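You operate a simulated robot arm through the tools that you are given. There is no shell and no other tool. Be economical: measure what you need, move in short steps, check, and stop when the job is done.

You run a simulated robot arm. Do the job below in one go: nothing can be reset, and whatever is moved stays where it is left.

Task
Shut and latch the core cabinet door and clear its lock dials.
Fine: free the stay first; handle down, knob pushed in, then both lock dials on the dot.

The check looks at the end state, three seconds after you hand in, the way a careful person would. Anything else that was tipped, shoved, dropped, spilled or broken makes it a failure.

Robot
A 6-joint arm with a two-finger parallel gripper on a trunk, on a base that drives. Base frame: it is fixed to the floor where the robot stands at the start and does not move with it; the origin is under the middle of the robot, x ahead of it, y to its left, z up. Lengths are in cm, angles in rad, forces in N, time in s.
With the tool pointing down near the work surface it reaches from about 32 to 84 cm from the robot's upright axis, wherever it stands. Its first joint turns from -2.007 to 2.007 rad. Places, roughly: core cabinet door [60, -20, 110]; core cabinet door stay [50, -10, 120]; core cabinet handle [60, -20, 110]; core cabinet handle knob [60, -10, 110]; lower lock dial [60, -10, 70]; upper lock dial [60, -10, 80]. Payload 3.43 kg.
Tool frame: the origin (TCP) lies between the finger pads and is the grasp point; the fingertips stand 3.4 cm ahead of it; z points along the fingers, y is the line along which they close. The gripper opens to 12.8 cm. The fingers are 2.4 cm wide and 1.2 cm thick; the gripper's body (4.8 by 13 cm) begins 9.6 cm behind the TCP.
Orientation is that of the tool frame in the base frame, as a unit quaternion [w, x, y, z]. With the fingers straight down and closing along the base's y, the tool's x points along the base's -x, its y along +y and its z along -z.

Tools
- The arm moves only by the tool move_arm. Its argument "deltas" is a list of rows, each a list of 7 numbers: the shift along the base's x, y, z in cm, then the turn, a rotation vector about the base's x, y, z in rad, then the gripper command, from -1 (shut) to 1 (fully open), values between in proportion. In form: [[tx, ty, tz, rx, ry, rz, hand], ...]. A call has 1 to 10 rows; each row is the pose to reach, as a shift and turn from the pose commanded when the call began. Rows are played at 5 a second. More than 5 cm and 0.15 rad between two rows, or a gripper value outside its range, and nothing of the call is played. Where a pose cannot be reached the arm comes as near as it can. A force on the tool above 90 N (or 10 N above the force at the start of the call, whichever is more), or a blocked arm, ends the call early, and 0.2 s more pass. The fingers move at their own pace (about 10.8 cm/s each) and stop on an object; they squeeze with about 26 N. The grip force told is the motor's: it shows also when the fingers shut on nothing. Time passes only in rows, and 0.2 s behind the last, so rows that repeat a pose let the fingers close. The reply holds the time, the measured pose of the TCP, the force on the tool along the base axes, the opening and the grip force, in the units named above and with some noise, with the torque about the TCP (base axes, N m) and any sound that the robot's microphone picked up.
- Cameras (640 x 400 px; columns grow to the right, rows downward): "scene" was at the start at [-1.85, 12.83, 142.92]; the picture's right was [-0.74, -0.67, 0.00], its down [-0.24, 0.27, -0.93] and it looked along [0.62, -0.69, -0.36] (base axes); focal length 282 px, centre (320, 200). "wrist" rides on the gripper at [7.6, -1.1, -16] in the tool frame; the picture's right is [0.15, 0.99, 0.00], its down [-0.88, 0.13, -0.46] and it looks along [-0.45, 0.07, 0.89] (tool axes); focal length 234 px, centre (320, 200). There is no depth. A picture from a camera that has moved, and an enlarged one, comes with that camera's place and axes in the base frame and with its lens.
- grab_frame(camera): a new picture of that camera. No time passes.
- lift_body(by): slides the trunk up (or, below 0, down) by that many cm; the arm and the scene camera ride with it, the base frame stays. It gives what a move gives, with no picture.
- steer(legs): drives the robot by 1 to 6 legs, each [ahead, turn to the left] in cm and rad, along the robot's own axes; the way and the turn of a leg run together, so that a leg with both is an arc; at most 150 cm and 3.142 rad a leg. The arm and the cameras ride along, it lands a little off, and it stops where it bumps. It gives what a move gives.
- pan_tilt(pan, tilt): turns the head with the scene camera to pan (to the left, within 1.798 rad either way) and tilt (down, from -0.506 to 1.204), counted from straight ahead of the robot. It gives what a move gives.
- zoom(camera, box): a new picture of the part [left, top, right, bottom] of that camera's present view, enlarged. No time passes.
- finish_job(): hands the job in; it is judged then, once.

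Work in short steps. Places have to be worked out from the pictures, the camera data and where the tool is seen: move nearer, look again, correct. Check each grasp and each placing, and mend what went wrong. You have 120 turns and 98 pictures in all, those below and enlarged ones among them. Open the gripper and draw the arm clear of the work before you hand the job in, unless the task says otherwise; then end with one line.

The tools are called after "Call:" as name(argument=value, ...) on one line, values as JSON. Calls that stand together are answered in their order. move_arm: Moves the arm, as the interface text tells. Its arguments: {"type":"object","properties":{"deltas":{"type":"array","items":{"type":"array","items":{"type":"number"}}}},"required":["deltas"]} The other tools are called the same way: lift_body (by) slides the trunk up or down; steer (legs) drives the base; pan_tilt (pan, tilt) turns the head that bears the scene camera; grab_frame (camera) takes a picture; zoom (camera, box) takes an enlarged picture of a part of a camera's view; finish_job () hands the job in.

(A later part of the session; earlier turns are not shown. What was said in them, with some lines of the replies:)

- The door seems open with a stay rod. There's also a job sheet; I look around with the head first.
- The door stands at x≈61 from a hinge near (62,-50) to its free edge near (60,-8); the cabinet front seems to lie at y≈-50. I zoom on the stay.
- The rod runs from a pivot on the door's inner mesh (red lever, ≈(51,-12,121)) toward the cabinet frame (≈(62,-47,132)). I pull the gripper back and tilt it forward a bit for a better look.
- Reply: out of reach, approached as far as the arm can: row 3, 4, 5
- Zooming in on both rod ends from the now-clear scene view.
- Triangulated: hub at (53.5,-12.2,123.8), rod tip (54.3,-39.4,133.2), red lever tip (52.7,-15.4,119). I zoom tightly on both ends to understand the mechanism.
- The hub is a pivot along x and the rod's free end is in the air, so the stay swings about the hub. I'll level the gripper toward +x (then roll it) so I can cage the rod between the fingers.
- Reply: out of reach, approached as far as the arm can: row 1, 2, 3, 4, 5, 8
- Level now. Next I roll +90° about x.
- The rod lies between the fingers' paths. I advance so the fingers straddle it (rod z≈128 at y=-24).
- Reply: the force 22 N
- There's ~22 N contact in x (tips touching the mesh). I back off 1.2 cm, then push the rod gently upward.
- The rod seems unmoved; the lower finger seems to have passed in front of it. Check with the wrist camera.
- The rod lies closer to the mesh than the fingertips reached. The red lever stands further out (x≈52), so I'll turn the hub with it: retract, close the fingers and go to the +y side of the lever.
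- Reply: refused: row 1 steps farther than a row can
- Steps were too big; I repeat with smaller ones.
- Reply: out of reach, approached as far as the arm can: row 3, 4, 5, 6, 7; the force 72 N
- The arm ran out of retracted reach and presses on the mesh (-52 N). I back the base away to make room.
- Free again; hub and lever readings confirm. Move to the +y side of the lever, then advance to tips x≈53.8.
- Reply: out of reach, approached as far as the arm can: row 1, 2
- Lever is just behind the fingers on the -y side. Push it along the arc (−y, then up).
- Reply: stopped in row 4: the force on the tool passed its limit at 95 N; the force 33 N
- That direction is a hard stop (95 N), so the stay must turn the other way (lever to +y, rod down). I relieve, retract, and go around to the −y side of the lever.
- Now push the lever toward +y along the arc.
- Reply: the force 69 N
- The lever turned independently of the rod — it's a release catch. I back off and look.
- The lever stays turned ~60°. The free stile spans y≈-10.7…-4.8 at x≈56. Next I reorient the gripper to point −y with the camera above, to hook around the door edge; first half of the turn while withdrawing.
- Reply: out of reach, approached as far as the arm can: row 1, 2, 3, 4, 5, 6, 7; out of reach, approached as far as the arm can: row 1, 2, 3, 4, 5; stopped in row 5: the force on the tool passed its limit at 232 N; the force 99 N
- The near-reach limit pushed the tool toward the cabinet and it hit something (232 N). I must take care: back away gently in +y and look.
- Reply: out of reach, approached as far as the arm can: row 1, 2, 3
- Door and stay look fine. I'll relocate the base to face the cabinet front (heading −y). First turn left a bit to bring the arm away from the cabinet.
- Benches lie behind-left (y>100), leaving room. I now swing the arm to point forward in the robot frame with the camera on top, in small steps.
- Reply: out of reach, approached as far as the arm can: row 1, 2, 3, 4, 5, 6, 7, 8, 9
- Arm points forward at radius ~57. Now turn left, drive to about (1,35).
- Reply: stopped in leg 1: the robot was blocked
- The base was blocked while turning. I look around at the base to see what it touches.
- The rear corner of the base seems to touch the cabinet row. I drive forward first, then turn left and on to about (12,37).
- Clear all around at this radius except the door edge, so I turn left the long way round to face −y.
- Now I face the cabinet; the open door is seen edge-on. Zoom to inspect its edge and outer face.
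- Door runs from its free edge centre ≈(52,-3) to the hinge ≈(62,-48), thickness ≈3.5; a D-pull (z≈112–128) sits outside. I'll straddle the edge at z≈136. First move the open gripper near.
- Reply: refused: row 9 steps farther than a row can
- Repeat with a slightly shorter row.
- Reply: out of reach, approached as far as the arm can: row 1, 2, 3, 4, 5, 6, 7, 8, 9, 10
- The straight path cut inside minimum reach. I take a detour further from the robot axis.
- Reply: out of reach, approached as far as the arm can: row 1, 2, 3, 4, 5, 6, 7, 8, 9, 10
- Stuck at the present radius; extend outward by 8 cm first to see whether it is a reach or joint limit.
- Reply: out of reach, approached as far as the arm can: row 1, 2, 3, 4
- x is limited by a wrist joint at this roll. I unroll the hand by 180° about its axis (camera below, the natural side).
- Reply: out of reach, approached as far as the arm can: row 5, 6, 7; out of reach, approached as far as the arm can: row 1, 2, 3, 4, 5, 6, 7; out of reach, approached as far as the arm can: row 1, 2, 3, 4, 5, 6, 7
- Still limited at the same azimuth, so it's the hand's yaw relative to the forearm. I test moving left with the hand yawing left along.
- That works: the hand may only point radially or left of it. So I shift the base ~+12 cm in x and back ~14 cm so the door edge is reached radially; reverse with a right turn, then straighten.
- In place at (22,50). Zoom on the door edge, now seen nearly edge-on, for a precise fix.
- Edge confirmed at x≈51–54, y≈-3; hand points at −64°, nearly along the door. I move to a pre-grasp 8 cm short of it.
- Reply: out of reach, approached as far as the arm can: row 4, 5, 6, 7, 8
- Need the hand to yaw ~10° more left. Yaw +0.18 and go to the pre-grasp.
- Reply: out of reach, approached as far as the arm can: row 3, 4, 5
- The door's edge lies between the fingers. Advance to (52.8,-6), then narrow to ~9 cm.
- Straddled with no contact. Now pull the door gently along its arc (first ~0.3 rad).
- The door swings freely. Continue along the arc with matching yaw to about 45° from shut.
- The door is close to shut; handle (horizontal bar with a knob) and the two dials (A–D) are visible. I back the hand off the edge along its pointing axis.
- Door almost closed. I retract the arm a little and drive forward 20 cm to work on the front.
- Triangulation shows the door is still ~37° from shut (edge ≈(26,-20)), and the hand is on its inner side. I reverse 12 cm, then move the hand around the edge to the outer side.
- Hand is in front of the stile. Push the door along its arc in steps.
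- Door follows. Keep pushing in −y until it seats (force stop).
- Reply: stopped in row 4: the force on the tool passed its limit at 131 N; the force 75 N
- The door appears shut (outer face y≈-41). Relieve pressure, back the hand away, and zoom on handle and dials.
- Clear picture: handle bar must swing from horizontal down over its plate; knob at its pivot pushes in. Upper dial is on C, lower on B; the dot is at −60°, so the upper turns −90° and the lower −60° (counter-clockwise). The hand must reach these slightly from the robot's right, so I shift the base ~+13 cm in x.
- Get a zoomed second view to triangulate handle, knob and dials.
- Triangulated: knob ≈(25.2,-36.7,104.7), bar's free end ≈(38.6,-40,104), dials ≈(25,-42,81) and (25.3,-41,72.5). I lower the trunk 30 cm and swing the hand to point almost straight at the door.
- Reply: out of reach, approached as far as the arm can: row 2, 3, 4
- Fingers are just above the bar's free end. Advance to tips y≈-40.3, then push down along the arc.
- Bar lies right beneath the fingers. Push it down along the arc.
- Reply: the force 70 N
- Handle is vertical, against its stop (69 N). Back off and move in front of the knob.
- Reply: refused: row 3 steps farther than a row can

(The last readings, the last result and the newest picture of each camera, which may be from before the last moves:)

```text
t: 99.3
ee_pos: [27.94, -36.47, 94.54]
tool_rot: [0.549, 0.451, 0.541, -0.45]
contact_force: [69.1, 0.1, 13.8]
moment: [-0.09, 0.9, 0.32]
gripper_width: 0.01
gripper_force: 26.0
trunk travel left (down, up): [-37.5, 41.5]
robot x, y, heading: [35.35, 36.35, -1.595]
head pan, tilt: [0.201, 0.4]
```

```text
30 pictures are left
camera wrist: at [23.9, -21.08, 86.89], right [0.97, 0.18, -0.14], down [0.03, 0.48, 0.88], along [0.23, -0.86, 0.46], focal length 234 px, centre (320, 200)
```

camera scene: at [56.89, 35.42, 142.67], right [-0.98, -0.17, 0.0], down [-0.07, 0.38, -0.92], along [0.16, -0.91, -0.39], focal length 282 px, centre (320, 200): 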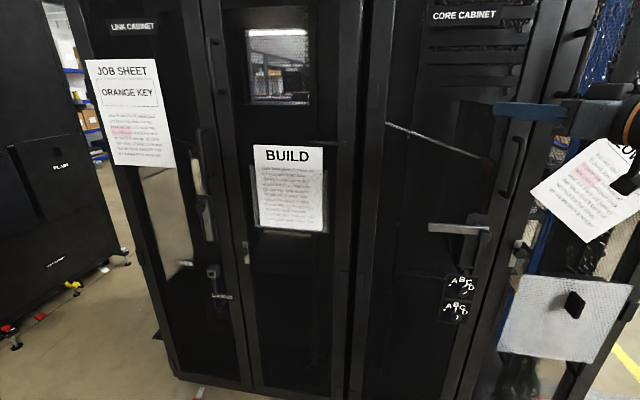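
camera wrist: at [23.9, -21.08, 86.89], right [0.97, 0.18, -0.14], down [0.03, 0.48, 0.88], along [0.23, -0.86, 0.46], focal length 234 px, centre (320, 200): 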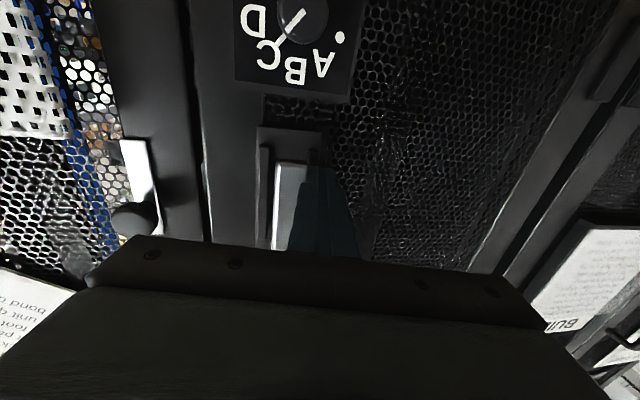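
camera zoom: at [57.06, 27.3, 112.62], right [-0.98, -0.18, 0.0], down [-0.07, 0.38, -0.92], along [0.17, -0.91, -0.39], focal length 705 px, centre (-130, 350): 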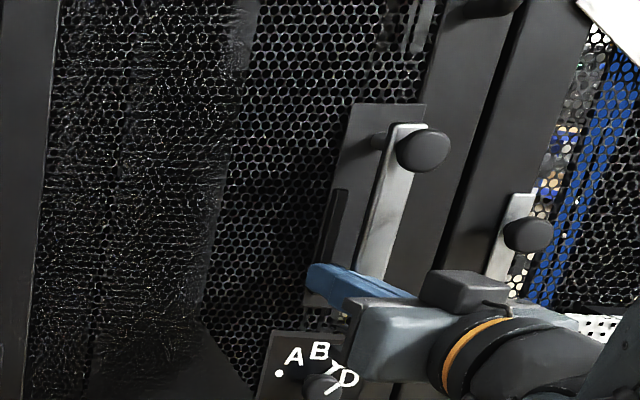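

Same with shorter rows.

Call:
move_arm(deltas=[[1.5, 0, 0, 0, 0, 0, -1], [1.5, 4, 1, 0, 0, 0, -1], [1, 7, 4, 0, 0, 0, -1], [-1, 8, 8, 0, 0, 0, -1], [-2.7, 8, 11, 0, 0, 0, -1]])

Call:
grab_frame(camera="wrist")

```text
t: 100.5
ee_pos: [24.14, -28.43, 105.49]
tool_rot: [0.546, 0.461, 0.535, -0.452]
contact_force: [-1.2, 0.2, 0.1]
moment: [0.04, 0.04, 0.03]
gripper_width: 0.0
gripper_force: 26.4
trunk travel left (down, up): [-37.5, 41.5]
robot x, y, heading: [35.61, 36.52, -1.598]
head pan, tilt: [0.201, 0.4]
```

```text
29 pictures are left
camera wrist: at [20.39, -13.04, 97.8], right [0.98, 0.17, -0.13], down [0.03, 0.47, 0.88], along [0.21, -0.87, 0.46], focal length 234 px, centre (320, 200)
```

wrist: 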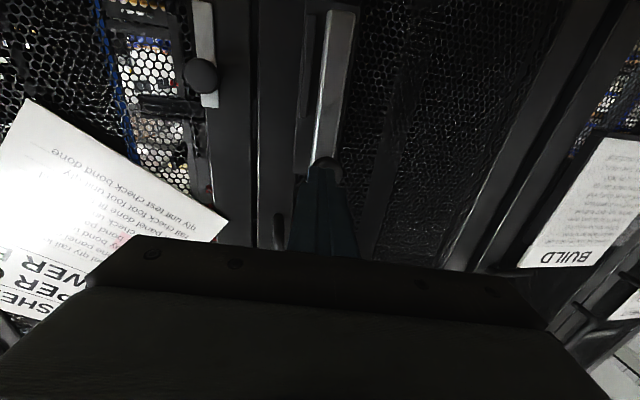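

Handle stays down. The knob is straight ahead (≈(25.7,-37,106)); push it in gently until it stops.

Call:
move_arm(deltas=[[1, -2.5, 0.5, 0, 0, 0, -1], [1, -4.5, 0.5, 0, 0, 0, -1], [1, -5.5, 0.5, 0, 0, 0, -1], [1, -6.3, 0.5, 0, 0, 0, -1], [1, -7, 0.5, 0, 0, 0, -1], [1, -7.7, 0.5, 0, 0, 0, -1]])

Call:
zoom(camera="scene", box=[400, 60, 560, 200])

```text
t: 101.5
ee_pos: [25.38, -33.55, 105.97]
tool_rot: [0.545, 0.46, 0.535, -0.453]
contact_force: [4.7, 57.1, 8.7]
moment: [-0.34, 0.06, -0.09]
gripper_width: 0.01
gripper_force: 26.2
trunk travel left (down, up): [-37.5, 41.5]
robot x, y, heading: [35.7, 36.83, -1.599]
head pan, tilt: [0.201, 0.4]
stopped in row 4: the force on the tool passed its limit at 106 N (the readings are from after the stop); the commanded pose is now the measured one
```

```text
2.86 times, centred on (480, 130) of scene
camera zoom: at [56.69, 27.5, 112.71], right [-0.99, -0.17, 0.0], down [-0.07, 0.38, -0.92], along [0.16, -0.91, -0.39], focal length 806 px, centre (-137, 400)
```

zoom: 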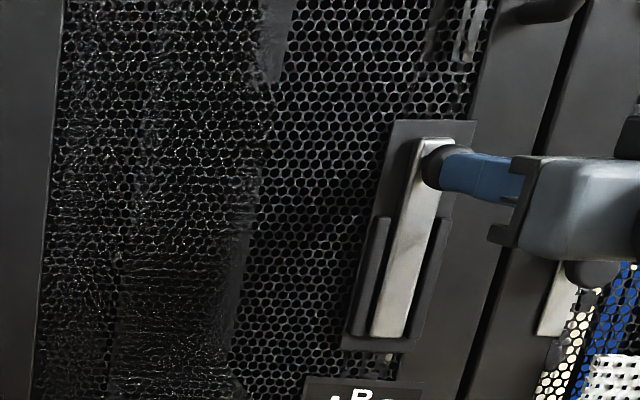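

The handle/knob appears to have moved in against the plate. Retract and compare.

Call:
move_arm(deltas=[[0, 3, 0, 0, 0, 0, -1], [0, 6, 0, 0, 0, 0, -1], [-2, 8, 0, 0, 0, 0, -1], [-6, 9, 0, 0, 0, 0, -1]])

Call:
zoom(camera="scene", box=[400, 60, 560, 200])

```text
t: 102.5
ee_pos: [19.21, -25.07, 105.85]
tool_rot: [0.545, 0.461, 0.536, -0.451]
contact_force: [0.9, 0.8, 0.4]
moment: [0.05, 0.0, -0.02]
gripper_width: 0.0
gripper_force: 26.2
trunk travel left (down, up): [-37.5, 41.5]
robot x, y, heading: [35.46, 36.57, -1.597]
head pan, tilt: [0.201, 0.4]
```

```text
2.86 times, centred on (480, 130) of scene
camera zoom: at [56.69, 27.15, 112.66], right [-0.99, -0.17, 0.0], down [-0.07, 0.38, -0.92], along [0.16, -0.91, -0.39], focal length 806 px, centre (-137, 400)
```

zoom: 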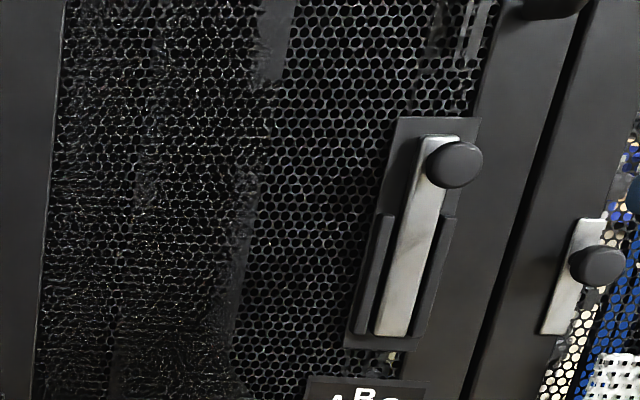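

The handle is seated into the plate and the knob moved in ~3 cm: latched. Now the dials: lower the trunk 24 cm and roll the hand −90° so that I can turn +90° later.

Call:
lift_body(by=-23.5)

Call:
move_arm(deltas=[[0, 0, 0, 0.025, -0.147, 0, -1], [0, 0, 0, 0.05, -0.294, 0, -1], [0, 0, 0, 0.075, -0.441, 0, -0.5], [0, 0, 0, 0.1, -0.588, 0, -0.1], [0, 0, 0, 0.125, -0.735, 0, -0.1], [0, 0, 0, 0.15, -0.882, 0, -0.1], [0, 0, 0, 0.175, -1.029, 0, -0.1], [0, 0, 0, 0.2, -1.176, 0, -0.1], [0, 0, 0, 0.225, -1.323, 0, -0.1], [0, 0, 0, 0.25, -1.47, 0, -0.1]])

Call:
grab_frame(camera="wrist")

```text
t: 104.9
ee_pos: [19.27, -24.95, 82.04]
tool_rot: [0.545, 0.461, 0.536, -0.451]
contact_force: [0.3, -0.2, 0.3]
moment: [0.0, -0.03, -0.04]
gripper_width: 0.01
gripper_force: 26.4
trunk travel left (down, up): [-14.0, 65.0]
robot x, y, heading: [35.77, 36.5, -1.599]
head pan, tilt: [0.201, 0.4]
```

```text
t: 107.1
ee_pos: [19.38, -24.88, 82.16]
tool_rot: [0.707, 0.702, 0.078, 0.039]
contact_force: [-0.3, -0.1, -0.9]
moment: [-0.03, 0.01, -0.02]
gripper_width: 5.75
gripper_force: 0.0
trunk travel left (down, up): [-14.0, 65.0]
robot x, y, heading: [35.46, 36.65, -1.592]
head pan, tilt: [0.201, 0.4]
```

```text
26 pictures are left
camera wrist: at [23.89, -8.01, 80.55], right [0.2, 0.04, 0.98], down [-0.94, 0.3, 0.18], along [-0.29, -0.95, 0.09], focal length 234 px, centre (320, 200)
```

wrist: 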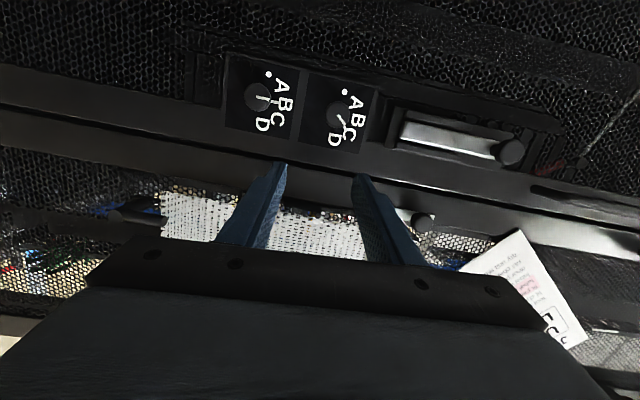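

Both dials visible: upper ≈(26,-40,83.5), lower ≈(26,-40,73). Align yaw to nearly −90° and approach in front of the upper dial with fingers ~5.7 open.

Call:
move_arm(deltas=[[2, -1.5, 0.5, 0, 0, -0.05, -0.1], [4, -3, 1, 0, 0, -0.1, -0.1], [6.2, -5, 1.2, 0, 0, -0.14, -0.1], [6.2, -6, 1.2, 0, 0, -0.14, -0.1]])

Call:
grab_frame(camera="wrist")

```text
t: 108.1
ee_pos: [25.1, -31.84, 82.84]
tool_rot: [0.707, 0.706, 0.032, -0.011]
contact_force: [-0.2, 0.1, 0.2]
moment: [0.01, 0.03, 0.0]
gripper_width: 5.77
gripper_force: 0.0
out of reach, approached as far as the arm can: row 1, 2, 3, 4
trunk travel left (down, up): [-14.0, 65.0]
robot x, y, heading: [35.33, 36.65, -1.599]
head pan, tilt: [0.201, 0.4]
```

```text
25 pictures are left
camera wrist: at [31.99, -15.76, 81.24], right [0.21, 0.01, 0.98], down [-0.88, 0.43, 0.18], along [-0.42, -0.9, 0.1], focal length 234 px, centre (320, 200)
```

wrist: 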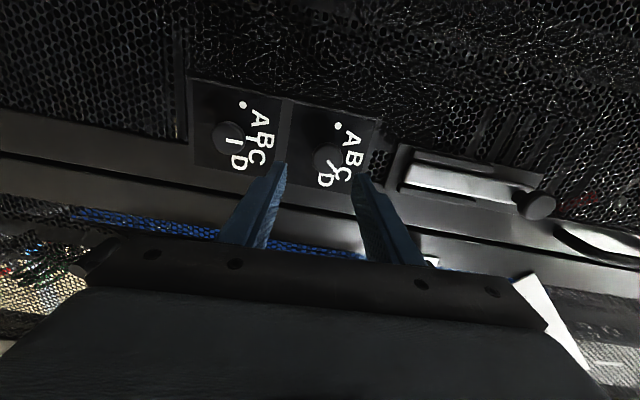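

Upper dial centre at (25.3, 83.8) in x,z. Advance so the tips straddle it, then close.

Call:
move_arm(deltas=[[0.1, -2, 0.8, 0, 0, 0, -0.1], [0.1, -4, 0.8, 0, 0, 0, -0.1], [0.1, -5.3, 0.8, 0, 0, 0, -0.1]])

Call:
grab_frame(camera="wrist")

```text
t: 108.9
ee_pos: [25.13, -37.19, 83.51]
tool_rot: [0.708, 0.706, 0.031, -0.011]
contact_force: [-0.2, -1.3, -0.4]
moment: [0.0, 0.01, -0.01]
gripper_width: 5.75
gripper_force: 0.0
trunk travel left (down, up): [-14.0, 65.0]
robot x, y, heading: [36.13, 36.78, -1.597]
head pan, tilt: [0.201, 0.4]
```

```text
24 pictures are left
camera wrist: at [32.03, -21.09, 81.95], right [0.21, 0.01, 0.98], down [-0.88, 0.43, 0.18], along [-0.42, -0.9, 0.09], focal length 234 px, centre (320, 200)
```

wrist: 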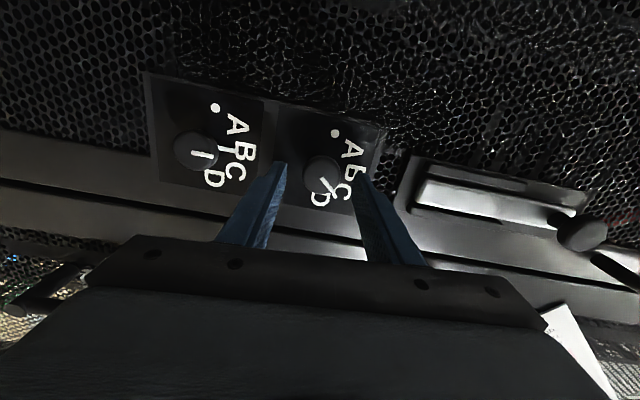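

Centered, knob front at ≈-40.3 while tips are at -40.6. Advance a further 1.2 cm, then close.

Call:
move_arm(deltas=[[0.1, -0.6, 0, 0, 0, 0, -0.1], [0.1, -1.2, 0, 0, 0, 0, -0.1]])

Call:
move_arm(deltas=[[0, 0, 0, 0, 0, 0, -0.6], [0, 0, 0, 0, 0, 0, -1], [0, 0, 0, 0, 0, 0, -1]])

Call:
grab_frame(camera="wrist")

```text
t: 109.5
ee_pos: [25.05, -38.18, 83.48]
tool_rot: [0.707, 0.706, 0.031, -0.012]
contact_force: [2.7, 31.9, 0.7]
moment: [0.94, -0.12, -0.27]
gripper_width: 5.69
gripper_force: 0.0
trunk travel left (down, up): [-14.0, 65.0]
robot x, y, heading: [35.31, 36.9, -1.598]
head pan, tilt: [0.201, 0.4]
```

```text
t: 110.3
ee_pos: [25.12, -38.25, 83.55]
tool_rot: [0.707, 0.706, 0.031, -0.012]
contact_force: [-0.6, 53.4, -6.6]
moment: [0.49, 0.5, -0.02]
gripper_width: 3.12
gripper_force: 44.9
trunk travel left (down, up): [-14.0, 65.0]
robot x, y, heading: [35.78, 37.0, -1.603]
head pan, tilt: [0.201, 0.4]
```

```text
23 pictures are left
camera wrist: at [32.07, -22.06, 81.94], right [0.21, 0.01, 0.98], down [-0.88, 0.43, 0.18], along [-0.42, -0.9, 0.1], focal length 234 px, centre (320, 200)
```

wrist: 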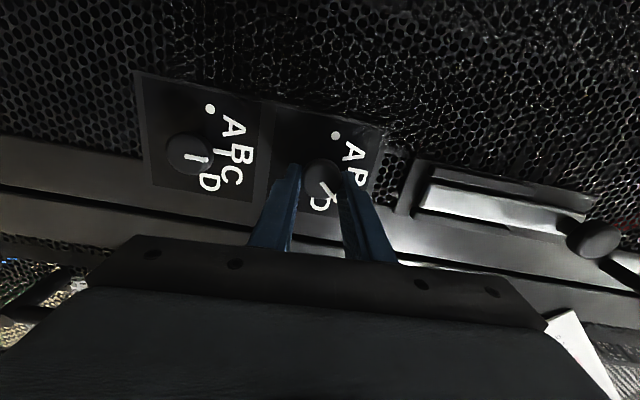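

Gripped the dial (3.1 cm). Ease off 0.5 cm and turn +1.45 rad about the tool axis.

Call:
move_arm(deltas=[[0, 0.5, 0, -0.004, 0.145, 0, -1], [0, 0.5, 0, -0.009, 0.29, 0, -1], [0, 0.5, 0, -0.013, 0.435, 0, -1], [0, 0.5, 0, -0.017, 0.58, 0, -1], [0, 0.5, 0, -0.022, 0.725, 0, -1], [0, 0.5, 0, -0.026, 0.87, 0, -1], [0, 0.5, 0, -0.03, 1.015, 0, -1], [0, 0.5, 0, -0.035, 1.16, 0, -1], [0, 0.5, 0, -0.039, 1.305, 0, -1], [0, 0.5, 0, -0.044, 1.45, 0, -1]])

Call:
grab_frame(camera="wrist")

```text
t: 112.5
ee_pos: [25.81, -37.86, 83.91]
tool_rot: [0.527, 0.5, 0.494, -0.478]
contact_force: [58.1, -8.6, 33.1]
moment: [-0.5, -0.27, 0.31]
gripper_width: 3.14
gripper_force: 44.8
trunk travel left (down, up): [-14.0, 65.0]
robot x, y, heading: [35.62, 36.8, -1.59]
head pan, tilt: [0.201, 0.4]
```

```text
22 pictures are left
camera wrist: at [24.32, -22.12, 76.08], right [0.99, 0.04, -0.09], down [0.06, 0.47, 0.88], along [0.08, -0.88, 0.46], focal length 234 px, centre (320, 200)
```

wrist: 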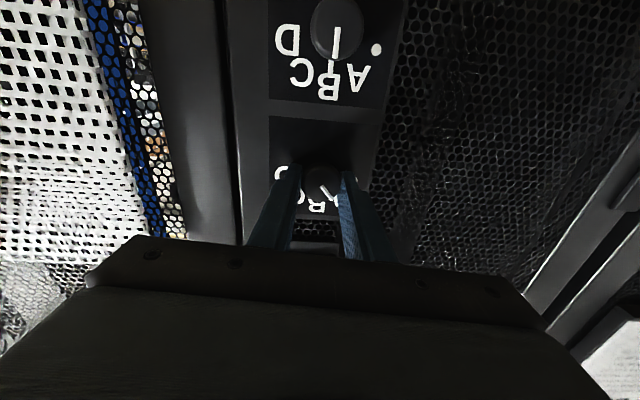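

Open and draw back to check the pointer.

Call:
move_arm(deltas=[[0, 0, 0, 0, 0.1, 0, -1], [0, 0, 0, 0, 0.1, 0, 0], [0, 0, 0, 0, 0.1, 0, 0], [0, 4, 0, 0, 0.1, 0, 0], [0, 8, 0, 0, 0.1, 0, 0]])

Call:
zoom(camera="wrist", box=[220, 40, 420, 180])

```text
t: 113.7
ee_pos: [24.59, -31.42, 82.43]
tool_rot: [0.498, 0.482, 0.518, -0.501]
contact_force: [-0.3, 0.3, -0.5]
moment: [-0.01, 0.0, -0.02]
gripper_width: 6.4
gripper_force: 0.0
out of reach, approached as far as the arm can: row 5
trunk travel left (down, up): [-14.0, 65.0]
robot x, y, heading: [35.73, 36.73, -1.6]
head pan, tilt: [0.201, 0.4]
```

```text
2.86 times, centred on (320, 110) of wrist
camera zoom: at [22.55, -15.56, 74.95], right [0.98, 0.03, -0.19], down [0.15, 0.46, 0.88], along [0.11, -0.89, 0.45], focal length 669 px, centre (320, 457)
```

zoom: 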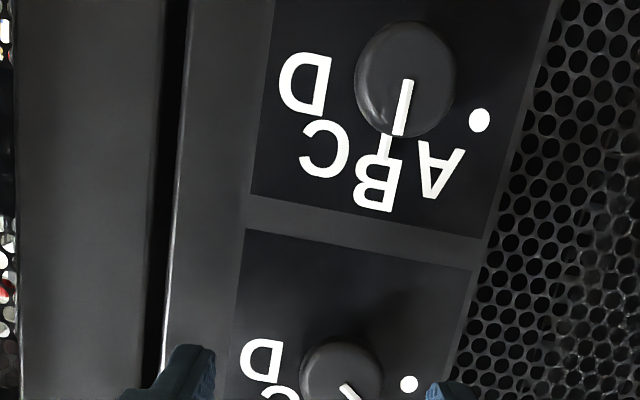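

The upper pointer seems near A/dot but is partly hidden; raise the hand a bit to view it fully.

Call:
move_arm(deltas=[[0, 0, 3, 0, 0, 0, 0], [0, 0, 5, 0, 0, 0, 0]])

Call:
zoom(camera="wrist", box=[220, 40, 420, 180])

```text
t: 114.3
ee_pos: [23.65, -33.22, 86.44]
tool_rot: [0.499, 0.481, 0.519, -0.501]
contact_force: [0.6, -0.4, 0.5]
moment: [-0.01, 0.02, -0.04]
gripper_width: 6.38
gripper_force: 0.1
out of reach, approached as far as the arm can: row 1, 2
trunk travel left (down, up): [-14.0, 65.0]
robot x, y, heading: [35.38, 36.74, -1.597]
head pan, tilt: [0.201, 0.4]
```

```text
2.86 times, centred on (320, 110) of wrist
camera zoom: at [21.58, -17.38, 78.95], right [0.98, 0.03, -0.19], down [0.15, 0.46, 0.87], along [0.11, -0.89, 0.45], focal length 669 px, centre (320, 457)
```

zoom: 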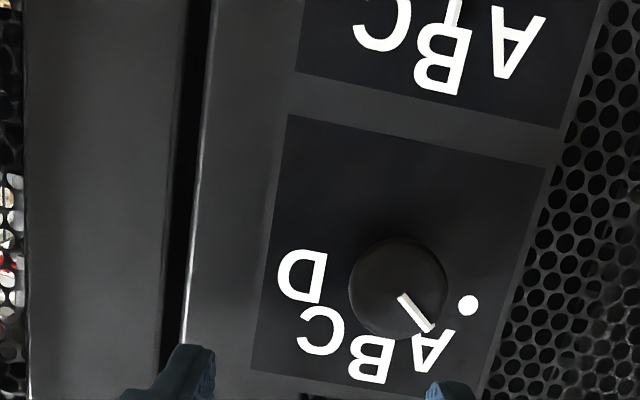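

Ray-plane fit: labels are spaced 40° (dot at +80° toward +x), centre (25.65, 83.7); the pointer is at ~54°, so the upper dial needs ~26° more. Regrasp: roll back 0.45 rad, centre, advance and close.

Call:
move_arm(deltas=[[0.5, -0.7, -1, 0.004, -0.15, 0, 0], [1.2, -1.4, -2, 0.008, -0.3, 0, 0], [1.95, -2, -2.7, 0.012, -0.45, 0, 0], [1.95, -3.4, -2.7, 0.012, -0.45, 0, 0], [1.95, -4.6, -2.7, 0.012, -0.45, 0, 0]])

Call:
grab_frame(camera="wrist")

```text
t: 115.5
ee_pos: [25.52, -37.9, 83.66]
tool_rot: [0.597, 0.585, 0.397, -0.379]
contact_force: [0.6, -0.2, -0.5]
moment: [0.0, -0.03, -0.02]
gripper_width: 6.43
gripper_force: 0.0
trunk travel left (down, up): [-14.0, 65.0]
robot x, y, heading: [35.38, 36.91, -1.598]
head pan, tilt: [0.201, 0.4]
```

```text
19 pictures are left
camera wrist: at [27.0, -21.96, 76.36], right [0.96, 0.03, 0.26], down [-0.25, 0.45, 0.86], along [-0.09, -0.89, 0.44], focal length 234 px, centre (320, 200)
```

wrist: 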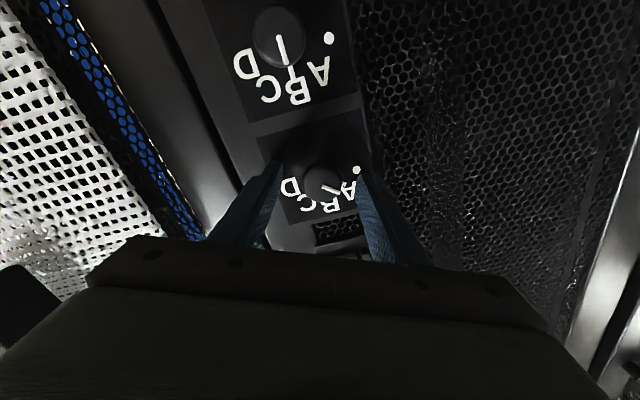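

Centered. Close and turn +0.46 rad.

Call:
move_arm(deltas=[[0, 0, 0, 0, 0, 0, -1], [0, 0, 0, 0, 0, 0, -1], [0, 0.2, 0, -0.004, 0.12, 0, -1], [0, 0.2, 0, -0.008, 0.24, 0, -1], [0, 0.2, 0, -0.011, 0.36, 0, -1], [0, 0.2, 0, -0.014, 0.46, 0, -1], [0, 0.2, 0, -0.014, 0.46, 0, -1]])

Call:
move_arm(deltas=[[0, 0, 0, 0, 0, 0, 0], [0, 0, 0, 0, 0, 0, 0], [-0.2, 3, 1.5, 0, 0, 0, 0], [-0.5, 5, 4, 0, 0, 0, 0]])

Call:
zoom(camera="wrist", box=[220, 40, 420, 180])

```text
t: 117.1
ee_pos: [25.75, -37.71, 83.81]
tool_rot: [0.496, 0.477, 0.521, -0.504]
contact_force: [38.8, -11.8, 6.2]
moment: [-0.1, -0.09, 0.4]
gripper_width: 3.13
gripper_force: 45.4
trunk travel left (down, up): [-14.0, 65.0]
robot x, y, heading: [35.18, 36.55, -1.596]
head pan, tilt: [0.201, 0.4]
```

```text
t: 118.1
ee_pos: [24.67, -34.0, 87.15]
tool_rot: [0.496, 0.478, 0.52, -0.505]
contact_force: [0.4, -0.1, -0.5]
moment: [0.04, -0.02, -0.03]
gripper_width: 6.4
gripper_force: 0.1
out of reach, approached as far as the arm can: row 4
trunk travel left (down, up): [-14.0, 65.0]
robot x, y, heading: [35.39, 36.85, -1.597]
head pan, tilt: [0.201, 0.4]
```

```text
2.86 times, centred on (320, 110) of wrist
camera zoom: at [22.63, -18.18, 79.64], right [0.98, 0.03, -0.2], down [0.16, 0.46, 0.87], along [0.12, -0.89, 0.45], focal length 669 px, centre (320, 457)
```

zoom: 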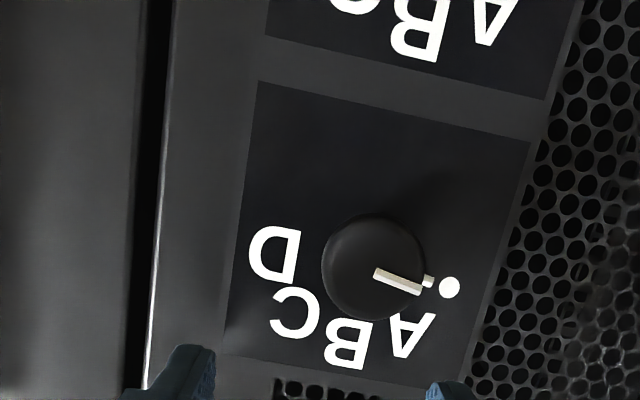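

Upper dial is on the dot (pointer 82° vs dot 83°). Now the lower dial, centre ≈(25.65, 74): roll back 1.42 rad and lower the trunk 13 cm.

Call:
move_arm(deltas=[[0, 0, 0, 0.004, -0.142, 0, 0], [0, 0, 0, 0.009, -0.284, 0, 0], [0, 0, 0, 0.013, -0.426, 0, 0], [0, 0, 0, 0.017, -0.568, 0, 0], [0, 0, 0, 0.021, -0.71, 0, 0], [0, 0, 0, 0.026, -0.852, 0, 0], [0, 0, 0, 0.03, -0.994, 0, 0], [0, 0, 0, 0.034, -1.136, 0, 0], [0, 0, 0, 0.038, -1.278, 0, 0], [0, 0, 0, 0.043, -1.42, 0, 0]])

Call:
lift_body(by=-13)

Call:
grab_frame(camera="wrist")

```text
t: 120.3
ee_pos: [24.65, -34.03, 87.21]
tool_rot: [0.705, 0.702, 0.081, -0.06]
contact_force: [-0.3, -0.8, 0.0]
moment: [0.02, 0.0, -0.03]
gripper_width: 6.4
gripper_force: 0.1
trunk travel left (down, up): [-14.0, 65.0]
robot x, y, heading: [35.56, 36.5, -1.6]
head pan, tilt: [0.201, 0.4]
```

```text
t: 121.3
ee_pos: [24.43, -35.92, 81.02]
tool_rot: [0.719, 0.687, 0.081, -0.061]
contact_force: [1.7, -3.2, 35.1]
moment: [-1.06, -0.58, -0.43]
gripper_width: 8.35
gripper_force: 17.1
trunk travel left (down, up): [-5.8, 73.2]
robot x, y, heading: [35.62, 36.9, -1.602]
head pan, tilt: [0.201, 0.4]
stopped: the force on the tool passed its limit at 104 N (the readings are from after the stop); the commanded pose is now the measured one
```

```text
17 pictures are left
camera wrist: at [31.0, -19.93, 77.68], right [0.34, 0.05, 0.94], down [-0.85, 0.44, 0.29], along [-0.4, -0.9, 0.2], focal length 234 px, centre (320, 200)
```

wrist: 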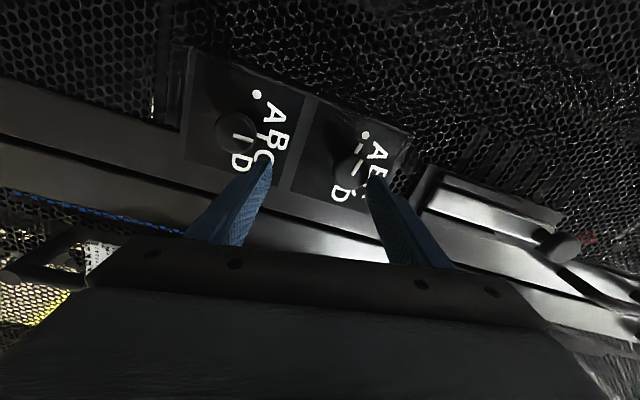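

The upper finger caught on the upper dial. Raise 1.2 cm to relieve it, then back the base 6 cm away.

Call:
move_arm(deltas=[[0, 0, 1, 0, 0, 0, 0.3], [0, 0, 1.2, 0, 0, 0, 0.4]])

Call:
steer(legs=[[-6, 0]])

Call:
grab_frame(camera="wrist")

```text
t: 121.9
ee_pos: [23.99, -36.57, 80.8]
tool_rot: [0.714, 0.693, 0.08, -0.061]
contact_force: [0.8, 0.3, 0.5]
moment: [-0.03, -0.05, 0.01]
gripper_width: 9.01
gripper_force: 0.0
out of reach, approached as far as the arm can: row 1, 2
trunk travel left (down, up): [-5.8, 73.2]
robot x, y, heading: [35.61, 36.98, -1.605]
head pan, tilt: [0.201, 0.4]
```

```text
t: 122.9
ee_pos: [24.4, -30.6, 81.01]
tool_rot: [0.715, 0.691, 0.081, -0.062]
contact_force: [0.7, 0.4, 0.1]
moment: [0.02, 0.0, -0.02]
gripper_width: 8.94
gripper_force: 0.1
trunk travel left (down, up): [-5.8, 73.2]
robot x, y, heading: [35.54, 42.63, -1.602]
head pan, tilt: [0.201, 0.4]
```

```text
16 pictures are left
camera wrist: at [30.92, -14.57, 77.93], right [0.34, 0.04, 0.94], down [-0.85, 0.44, 0.29], along [-0.4, -0.9, 0.18], focal length 234 px, centre (320, 200)
```

wrist: 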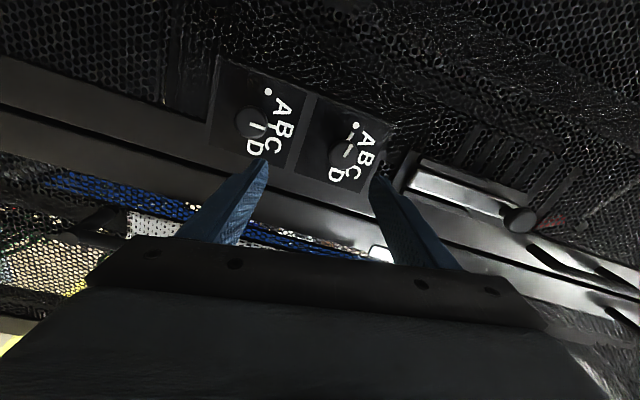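

Upper pointer still on the dot. Move in front of the lower dial (≈(25.6,74)).

Call:
move_arm(deltas=[[0.5, -0.5, -3.5, 0, 0, 0, 0], [1.2, -1, -7.1, 0, 0, 0, 0]])

Call:
grab_frame(camera="wrist")

```text
t: 123.5
ee_pos: [25.44, -31.68, 73.95]
tool_rot: [0.715, 0.691, 0.082, -0.062]
contact_force: [0.2, 0.3, 0.0]
moment: [0.02, 0.02, 0.0]
gripper_width: 6.39
gripper_force: 0.0
trunk travel left (down, up): [-5.8, 73.2]
robot x, y, heading: [35.88, 43.13, -1.601]
head pan, tilt: [0.201, 0.4]
```

```text
15 pictures are left
camera wrist: at [32.13, -15.67, 70.9], right [0.34, 0.04, 0.94], down [-0.85, 0.44, 0.29], along [-0.4, -0.9, 0.18], focal length 234 px, centre (320, 200)
```

wrist: 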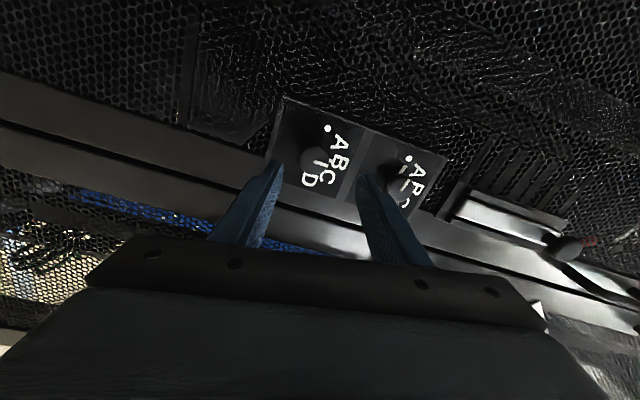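

Centered. Advance 6.2 cm with a check, then close.

Call:
move_arm(deltas=[[0, -2.5, 0, 0, 0, 0, 0], [0, -4.5, 0, 0, 0, 0, 0], [0.1, -6.2, 0, 0, 0, 0, 0]])

Call:
grab_frame(camera="wrist")

```text
t: 124.3
ee_pos: [25.66, -37.79, 74.05]
tool_rot: [0.715, 0.692, 0.081, -0.062]
contact_force: [-0.2, -0.6, -0.5]
moment: [0.03, 0.01, 0.02]
gripper_width: 6.42
gripper_force: 0.2
trunk travel left (down, up): [-5.8, 73.2]
robot x, y, heading: [35.41, 42.8, -1.599]
head pan, tilt: [0.201, 0.4]
```

```text
14 pictures are left
camera wrist: at [32.31, -21.83, 70.89], right [0.34, 0.04, 0.94], down [-0.85, 0.44, 0.29], along [-0.4, -0.9, 0.18], focal length 234 px, centre (320, 200)
```

wrist: 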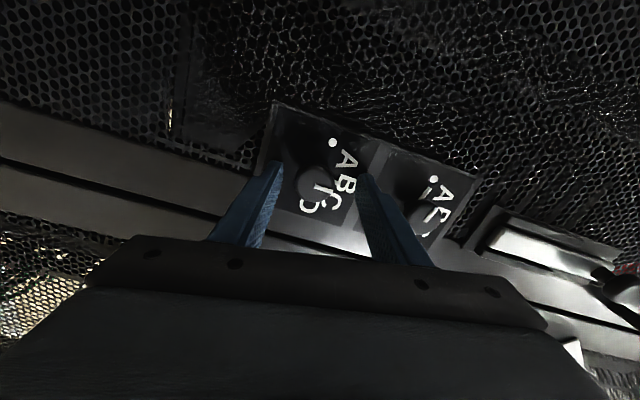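

Good. Close and turn +1.40 rad.

Call:
move_arm(deltas=[[0, 0, 0, 0, 0, 0, -1], [0, 0, 0, 0, 0, 0, -1], [0, 0.2, 0, 0, 0, 0, -1]])

Call:
move_arm(deltas=[[0, 0, 0, -0.004, 0.14, -0.004, -1], [0, 0, 0, -0.008, 0.28, -0.008, -1], [0, 0, 0, -0.013, 0.42, -0.013, -1], [0, 0, 0, -0.017, 0.56, -0.017, -1], [0, 0, 0, -0.021, 0.7, -0.021, -1], [0, 0, 0, -0.025, 0.84, -0.025, -1], [0, 0, 0, -0.029, 0.98, -0.029, -1], [0, 0, 0, -0.034, 1.12, -0.034, -1], [0, 0, 0, -0.038, 1.26, -0.038, -1], [0, 0, 0, -0.042, 1.4, -0.042, -1]])

Call:
move_arm(deltas=[[0, 0, 0, 0, 0, 0, -1], [0, 0, 0, 0, 0, 0, 0], [0, 0, 0, 0, 0, 0, 0], [0, 3, 1, 0, 0, 0, 0], [0, 6, 3.5, 0, 0, 0, 0]])

Call:
zoom(camera="wrist", box=[220, 40, 420, 180])

```text
t: 125.1
ee_pos: [25.69, -37.72, 73.67]
tool_rot: [0.713, 0.694, 0.081, -0.061]
contact_force: [-1.4, -10.9, -30.2]
moment: [0.68, 0.07, -0.77]
gripper_width: 3.16
gripper_force: 45.3
trunk travel left (down, up): [-5.8, 73.2]
robot x, y, heading: [35.74, 42.67, -1.599]
head pan, tilt: [0.201, 0.4]
```

```text
t: 127.3
ee_pos: [25.89, -37.69, 74.09]
tool_rot: [0.508, 0.474, 0.509, -0.508]
contact_force: [25.2, -4.5, -6.2]
moment: [1.07, -0.18, 0.09]
gripper_width: 3.12
gripper_force: 45.0
trunk travel left (down, up): [-5.8, 73.2]
robot x, y, heading: [35.49, 42.61, -1.6]
head pan, tilt: [0.201, 0.4]
```

```text
t: 128.5
ee_pos: [25.43, -31.41, 77.25]
tool_rot: [0.507, 0.476, 0.508, -0.508]
contact_force: [0.7, 0.1, 1.1]
moment: [0.0, 0.03, -0.02]
gripper_width: 6.41
gripper_force: 0.0
trunk travel left (down, up): [-5.8, 73.2]
robot x, y, heading: [35.86, 42.9, -1.604]
head pan, tilt: [0.201, 0.4]
```

```text
2.86 times, centred on (320, 110) of wrist
camera zoom: at [23.59, -15.81, 69.37], right [0.98, 0.02, -0.18], down [0.14, 0.48, 0.86], along [0.11, -0.87, 0.47], focal length 669 px, centre (320, 457)
```

zoom: 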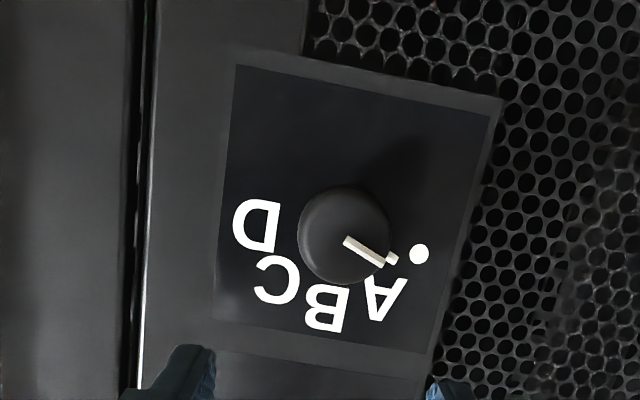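

Lower pointer at ~68°, dot at 82°: another ~14°. Regrasp with roll −0.25, then turn +0.25.

Call:
move_arm(deltas=[[0.1, -1.5, -1.5, 0.004, -0.13, 0, 0], [0.2, -2.5, -3.4, 0.008, -0.25, 0, 0], [0.3, -4.5, -3.4, 0.008, -0.25, 0, 0], [0.3, -6.4, -3.4, 0.008, -0.25, 0, 0]])

Call:
move_arm(deltas=[[0, 0, 0, 0, 0, 0, -1], [0, 0, 0, 0, 0, 0, -1], [0, 0, 0, 0, 0, 0, -1], [0, 0, 0, -0.004, 0.13, 0, -1], [0, 0, 0, -0.008, 0.25, 0, -1], [0, 0, 0, -0.008, 0.25, 0, -1]])

Call:
move_arm(deltas=[[0, 0, 0, 0, 0, 0, 0], [0, 0, 0, 0, 0, 0, 0], [0, 3, 1, 0, 0, 0, 0], [0, 6, 3.5, 0, 0, 0, 0]])

Call:
zoom(camera="wrist", box=[220, 40, 420, 180])

```text
t: 129.5
ee_pos: [25.67, -37.93, 73.98]
tool_rot: [0.564, 0.539, 0.443, -0.442]
contact_force: [0.5, 0.4, -0.6]
moment: [0.0, 0.01, 0.01]
gripper_width: 6.4
gripper_force: 0.0
trunk travel left (down, up): [-5.8, 73.2]
robot x, y, heading: [35.7, 42.83, -1.599]
head pan, tilt: [0.201, 0.4]
```

```text
t: 130.9
ee_pos: [25.83, -37.89, 74.0]
tool_rot: [0.507, 0.477, 0.508, -0.507]
contact_force: [0.1, 2.7, -1.2]
moment: [-0.36, -0.5, -0.28]
gripper_width: 3.16
gripper_force: 45.6
trunk travel left (down, up): [-5.8, 73.2]
robot x, y, heading: [35.8, 43.04, -1.604]
head pan, tilt: [0.201, 0.4]
```

```text
t: 131.9
ee_pos: [25.89, -31.98, 77.48]
tool_rot: [0.507, 0.477, 0.508, -0.508]
contact_force: [-0.4, 0.1, 0.4]
moment: [0.01, -0.01, 0.0]
gripper_width: 6.39
gripper_force: 0.0
trunk travel left (down, up): [-5.8, 73.2]
robot x, y, heading: [35.57, 42.73, -1.598]
head pan, tilt: [0.201, 0.4]
```

```text
2.86 times, centred on (320, 110) of wrist
camera zoom: at [23.95, -16.35, 69.44], right [0.98, 0.02, -0.18], down [0.14, 0.48, 0.86], along [0.11, -0.87, 0.47], focal length 669 px, centre (320, 457)
```

zoom: 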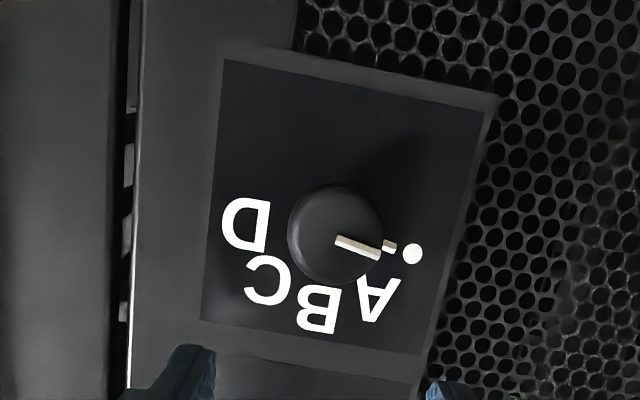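

Lower pointer now at 80°, on the dot. Back off the base and raise the trunk to recheck the upper dial and handle.

Call:
steer(legs=[[-10, 0]])

Call:
lift_body(by=10)

Call:
zoom(camera="wrist", box=[240, 60, 400, 172])

Call:
grab_frame(camera="scene")

```text
t: 133.1
ee_pos: [26.21, -21.94, 77.38]
tool_rot: [-0.506, -0.478, -0.507, 0.508]
contact_force: [0.1, 0.8, 0.3]
moment: [0.03, 0.0, 0.01]
gripper_width: 6.39
gripper_force: 0.2
trunk travel left (down, up): [-5.8, 73.2]
robot x, y, heading: [36.29, 52.68, -1.605]
head pan, tilt: [0.201, 0.4]
```

```text
t: 134.4
ee_pos: [26.21, -22.06, 87.4]
tool_rot: [0.507, 0.477, 0.508, -0.508]
contact_force: [0.7, -0.8, -1.1]
moment: [-0.01, 0.01, 0.04]
gripper_width: 6.39
gripper_force: 0.1
trunk travel left (down, up): [-15.8, 63.2]
robot x, y, heading: [36.27, 52.77, -1.604]
head pan, tilt: [0.201, 0.4]
```

```text
3.57 times, centred on (320, 116) of wrist
camera zoom: at [24.28, -6.41, 79.46], right [0.98, 0.03, -0.18], down [0.14, 0.49, 0.86], along [0.11, -0.87, 0.47], focal length 836 px, centre (320, 500)
```

zoom: 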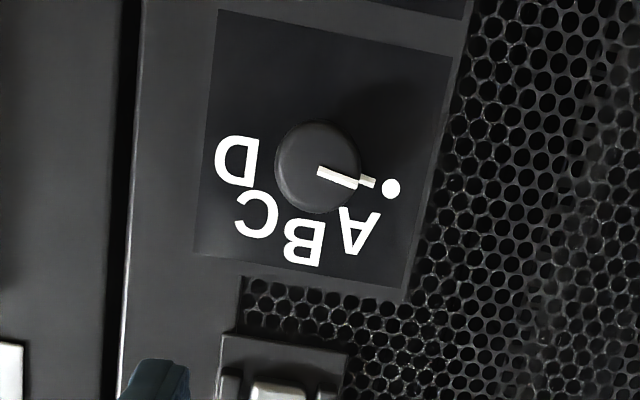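

```text
10 pictures are left
camera scene: at [56.99, 37.05, 90.98], right [-0.99, -0.17, 0.0], down [-0.07, 0.38, -0.92], along [0.15, -0.91, -0.39], focal length 282 px, centre (320, 200)
```

scene: 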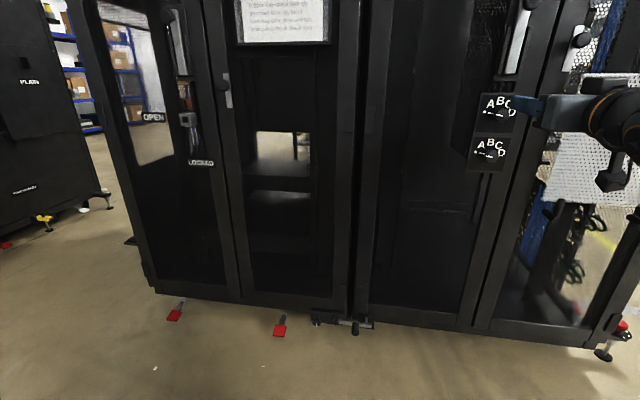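

Both dials are on the dot. Raise the trunk for a last look at handle, knob and door seam.

Call:
lift_body(by=40)

Call:
grab_frame(camera="scene")

Call:
zoom(camera="scene", box=[420, 150, 580, 290])

```text
t: 138.2
ee_pos: [26.15, -21.95, 127.48]
tool_rot: [0.507, 0.477, 0.508, -0.508]
contact_force: [-0.1, -0.5, -0.3]
moment: [0.0, -0.03, 0.01]
gripper_width: 6.41
gripper_force: 0.0
trunk travel left (down, up): [-55.8, 23.2]
robot x, y, heading: [36.2, 52.81, -1.605]
head pan, tilt: [0.201, 0.4]
```

```text
9 pictures are left
camera scene: at [57.35, 48.18, 130.98], right [-0.99, -0.17, 0.0], down [-0.07, 0.38, -0.92], along [0.15, -0.91, -0.39], focal length 282 px, centre (320, 200)
```

scene: 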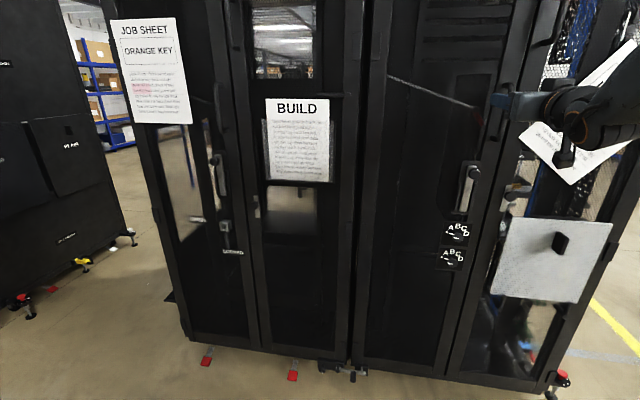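

```text
2.86 times, centred on (500, 220) of scene
camera zoom: at [57.35, 48.18, 130.98], right [-0.99, -0.17, 0.0], down [-0.07, 0.38, -0.92], along [0.15, -0.91, -0.39], focal length 806 px, centre (-194, 143)
```

zoom: 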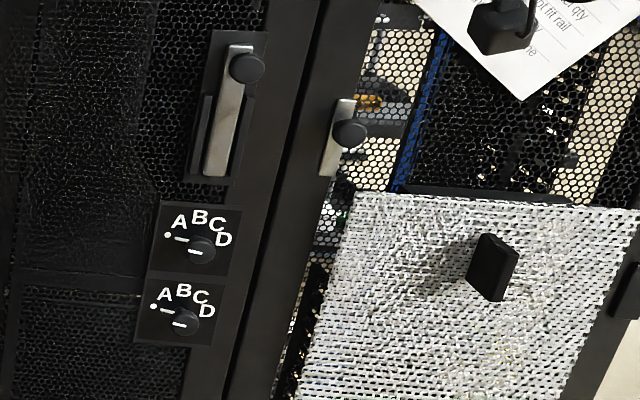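

Door flush, handle down and seated with the knob in, both dials on the dot; the gripper is open and clear. Handing in.

Call:
finish_job()

```text
The job is handed in.
```

The core cabinet door is shut and latched: the stay is released, the handle is down with its knob pushed in, and both lock dials are on the dot. While turning round I bumped the cabinet twice, once with the hand (232 N) and once with the base, and the hand later caught the upper dial; the pictures I took afterwards showed nothing moved or damaged.
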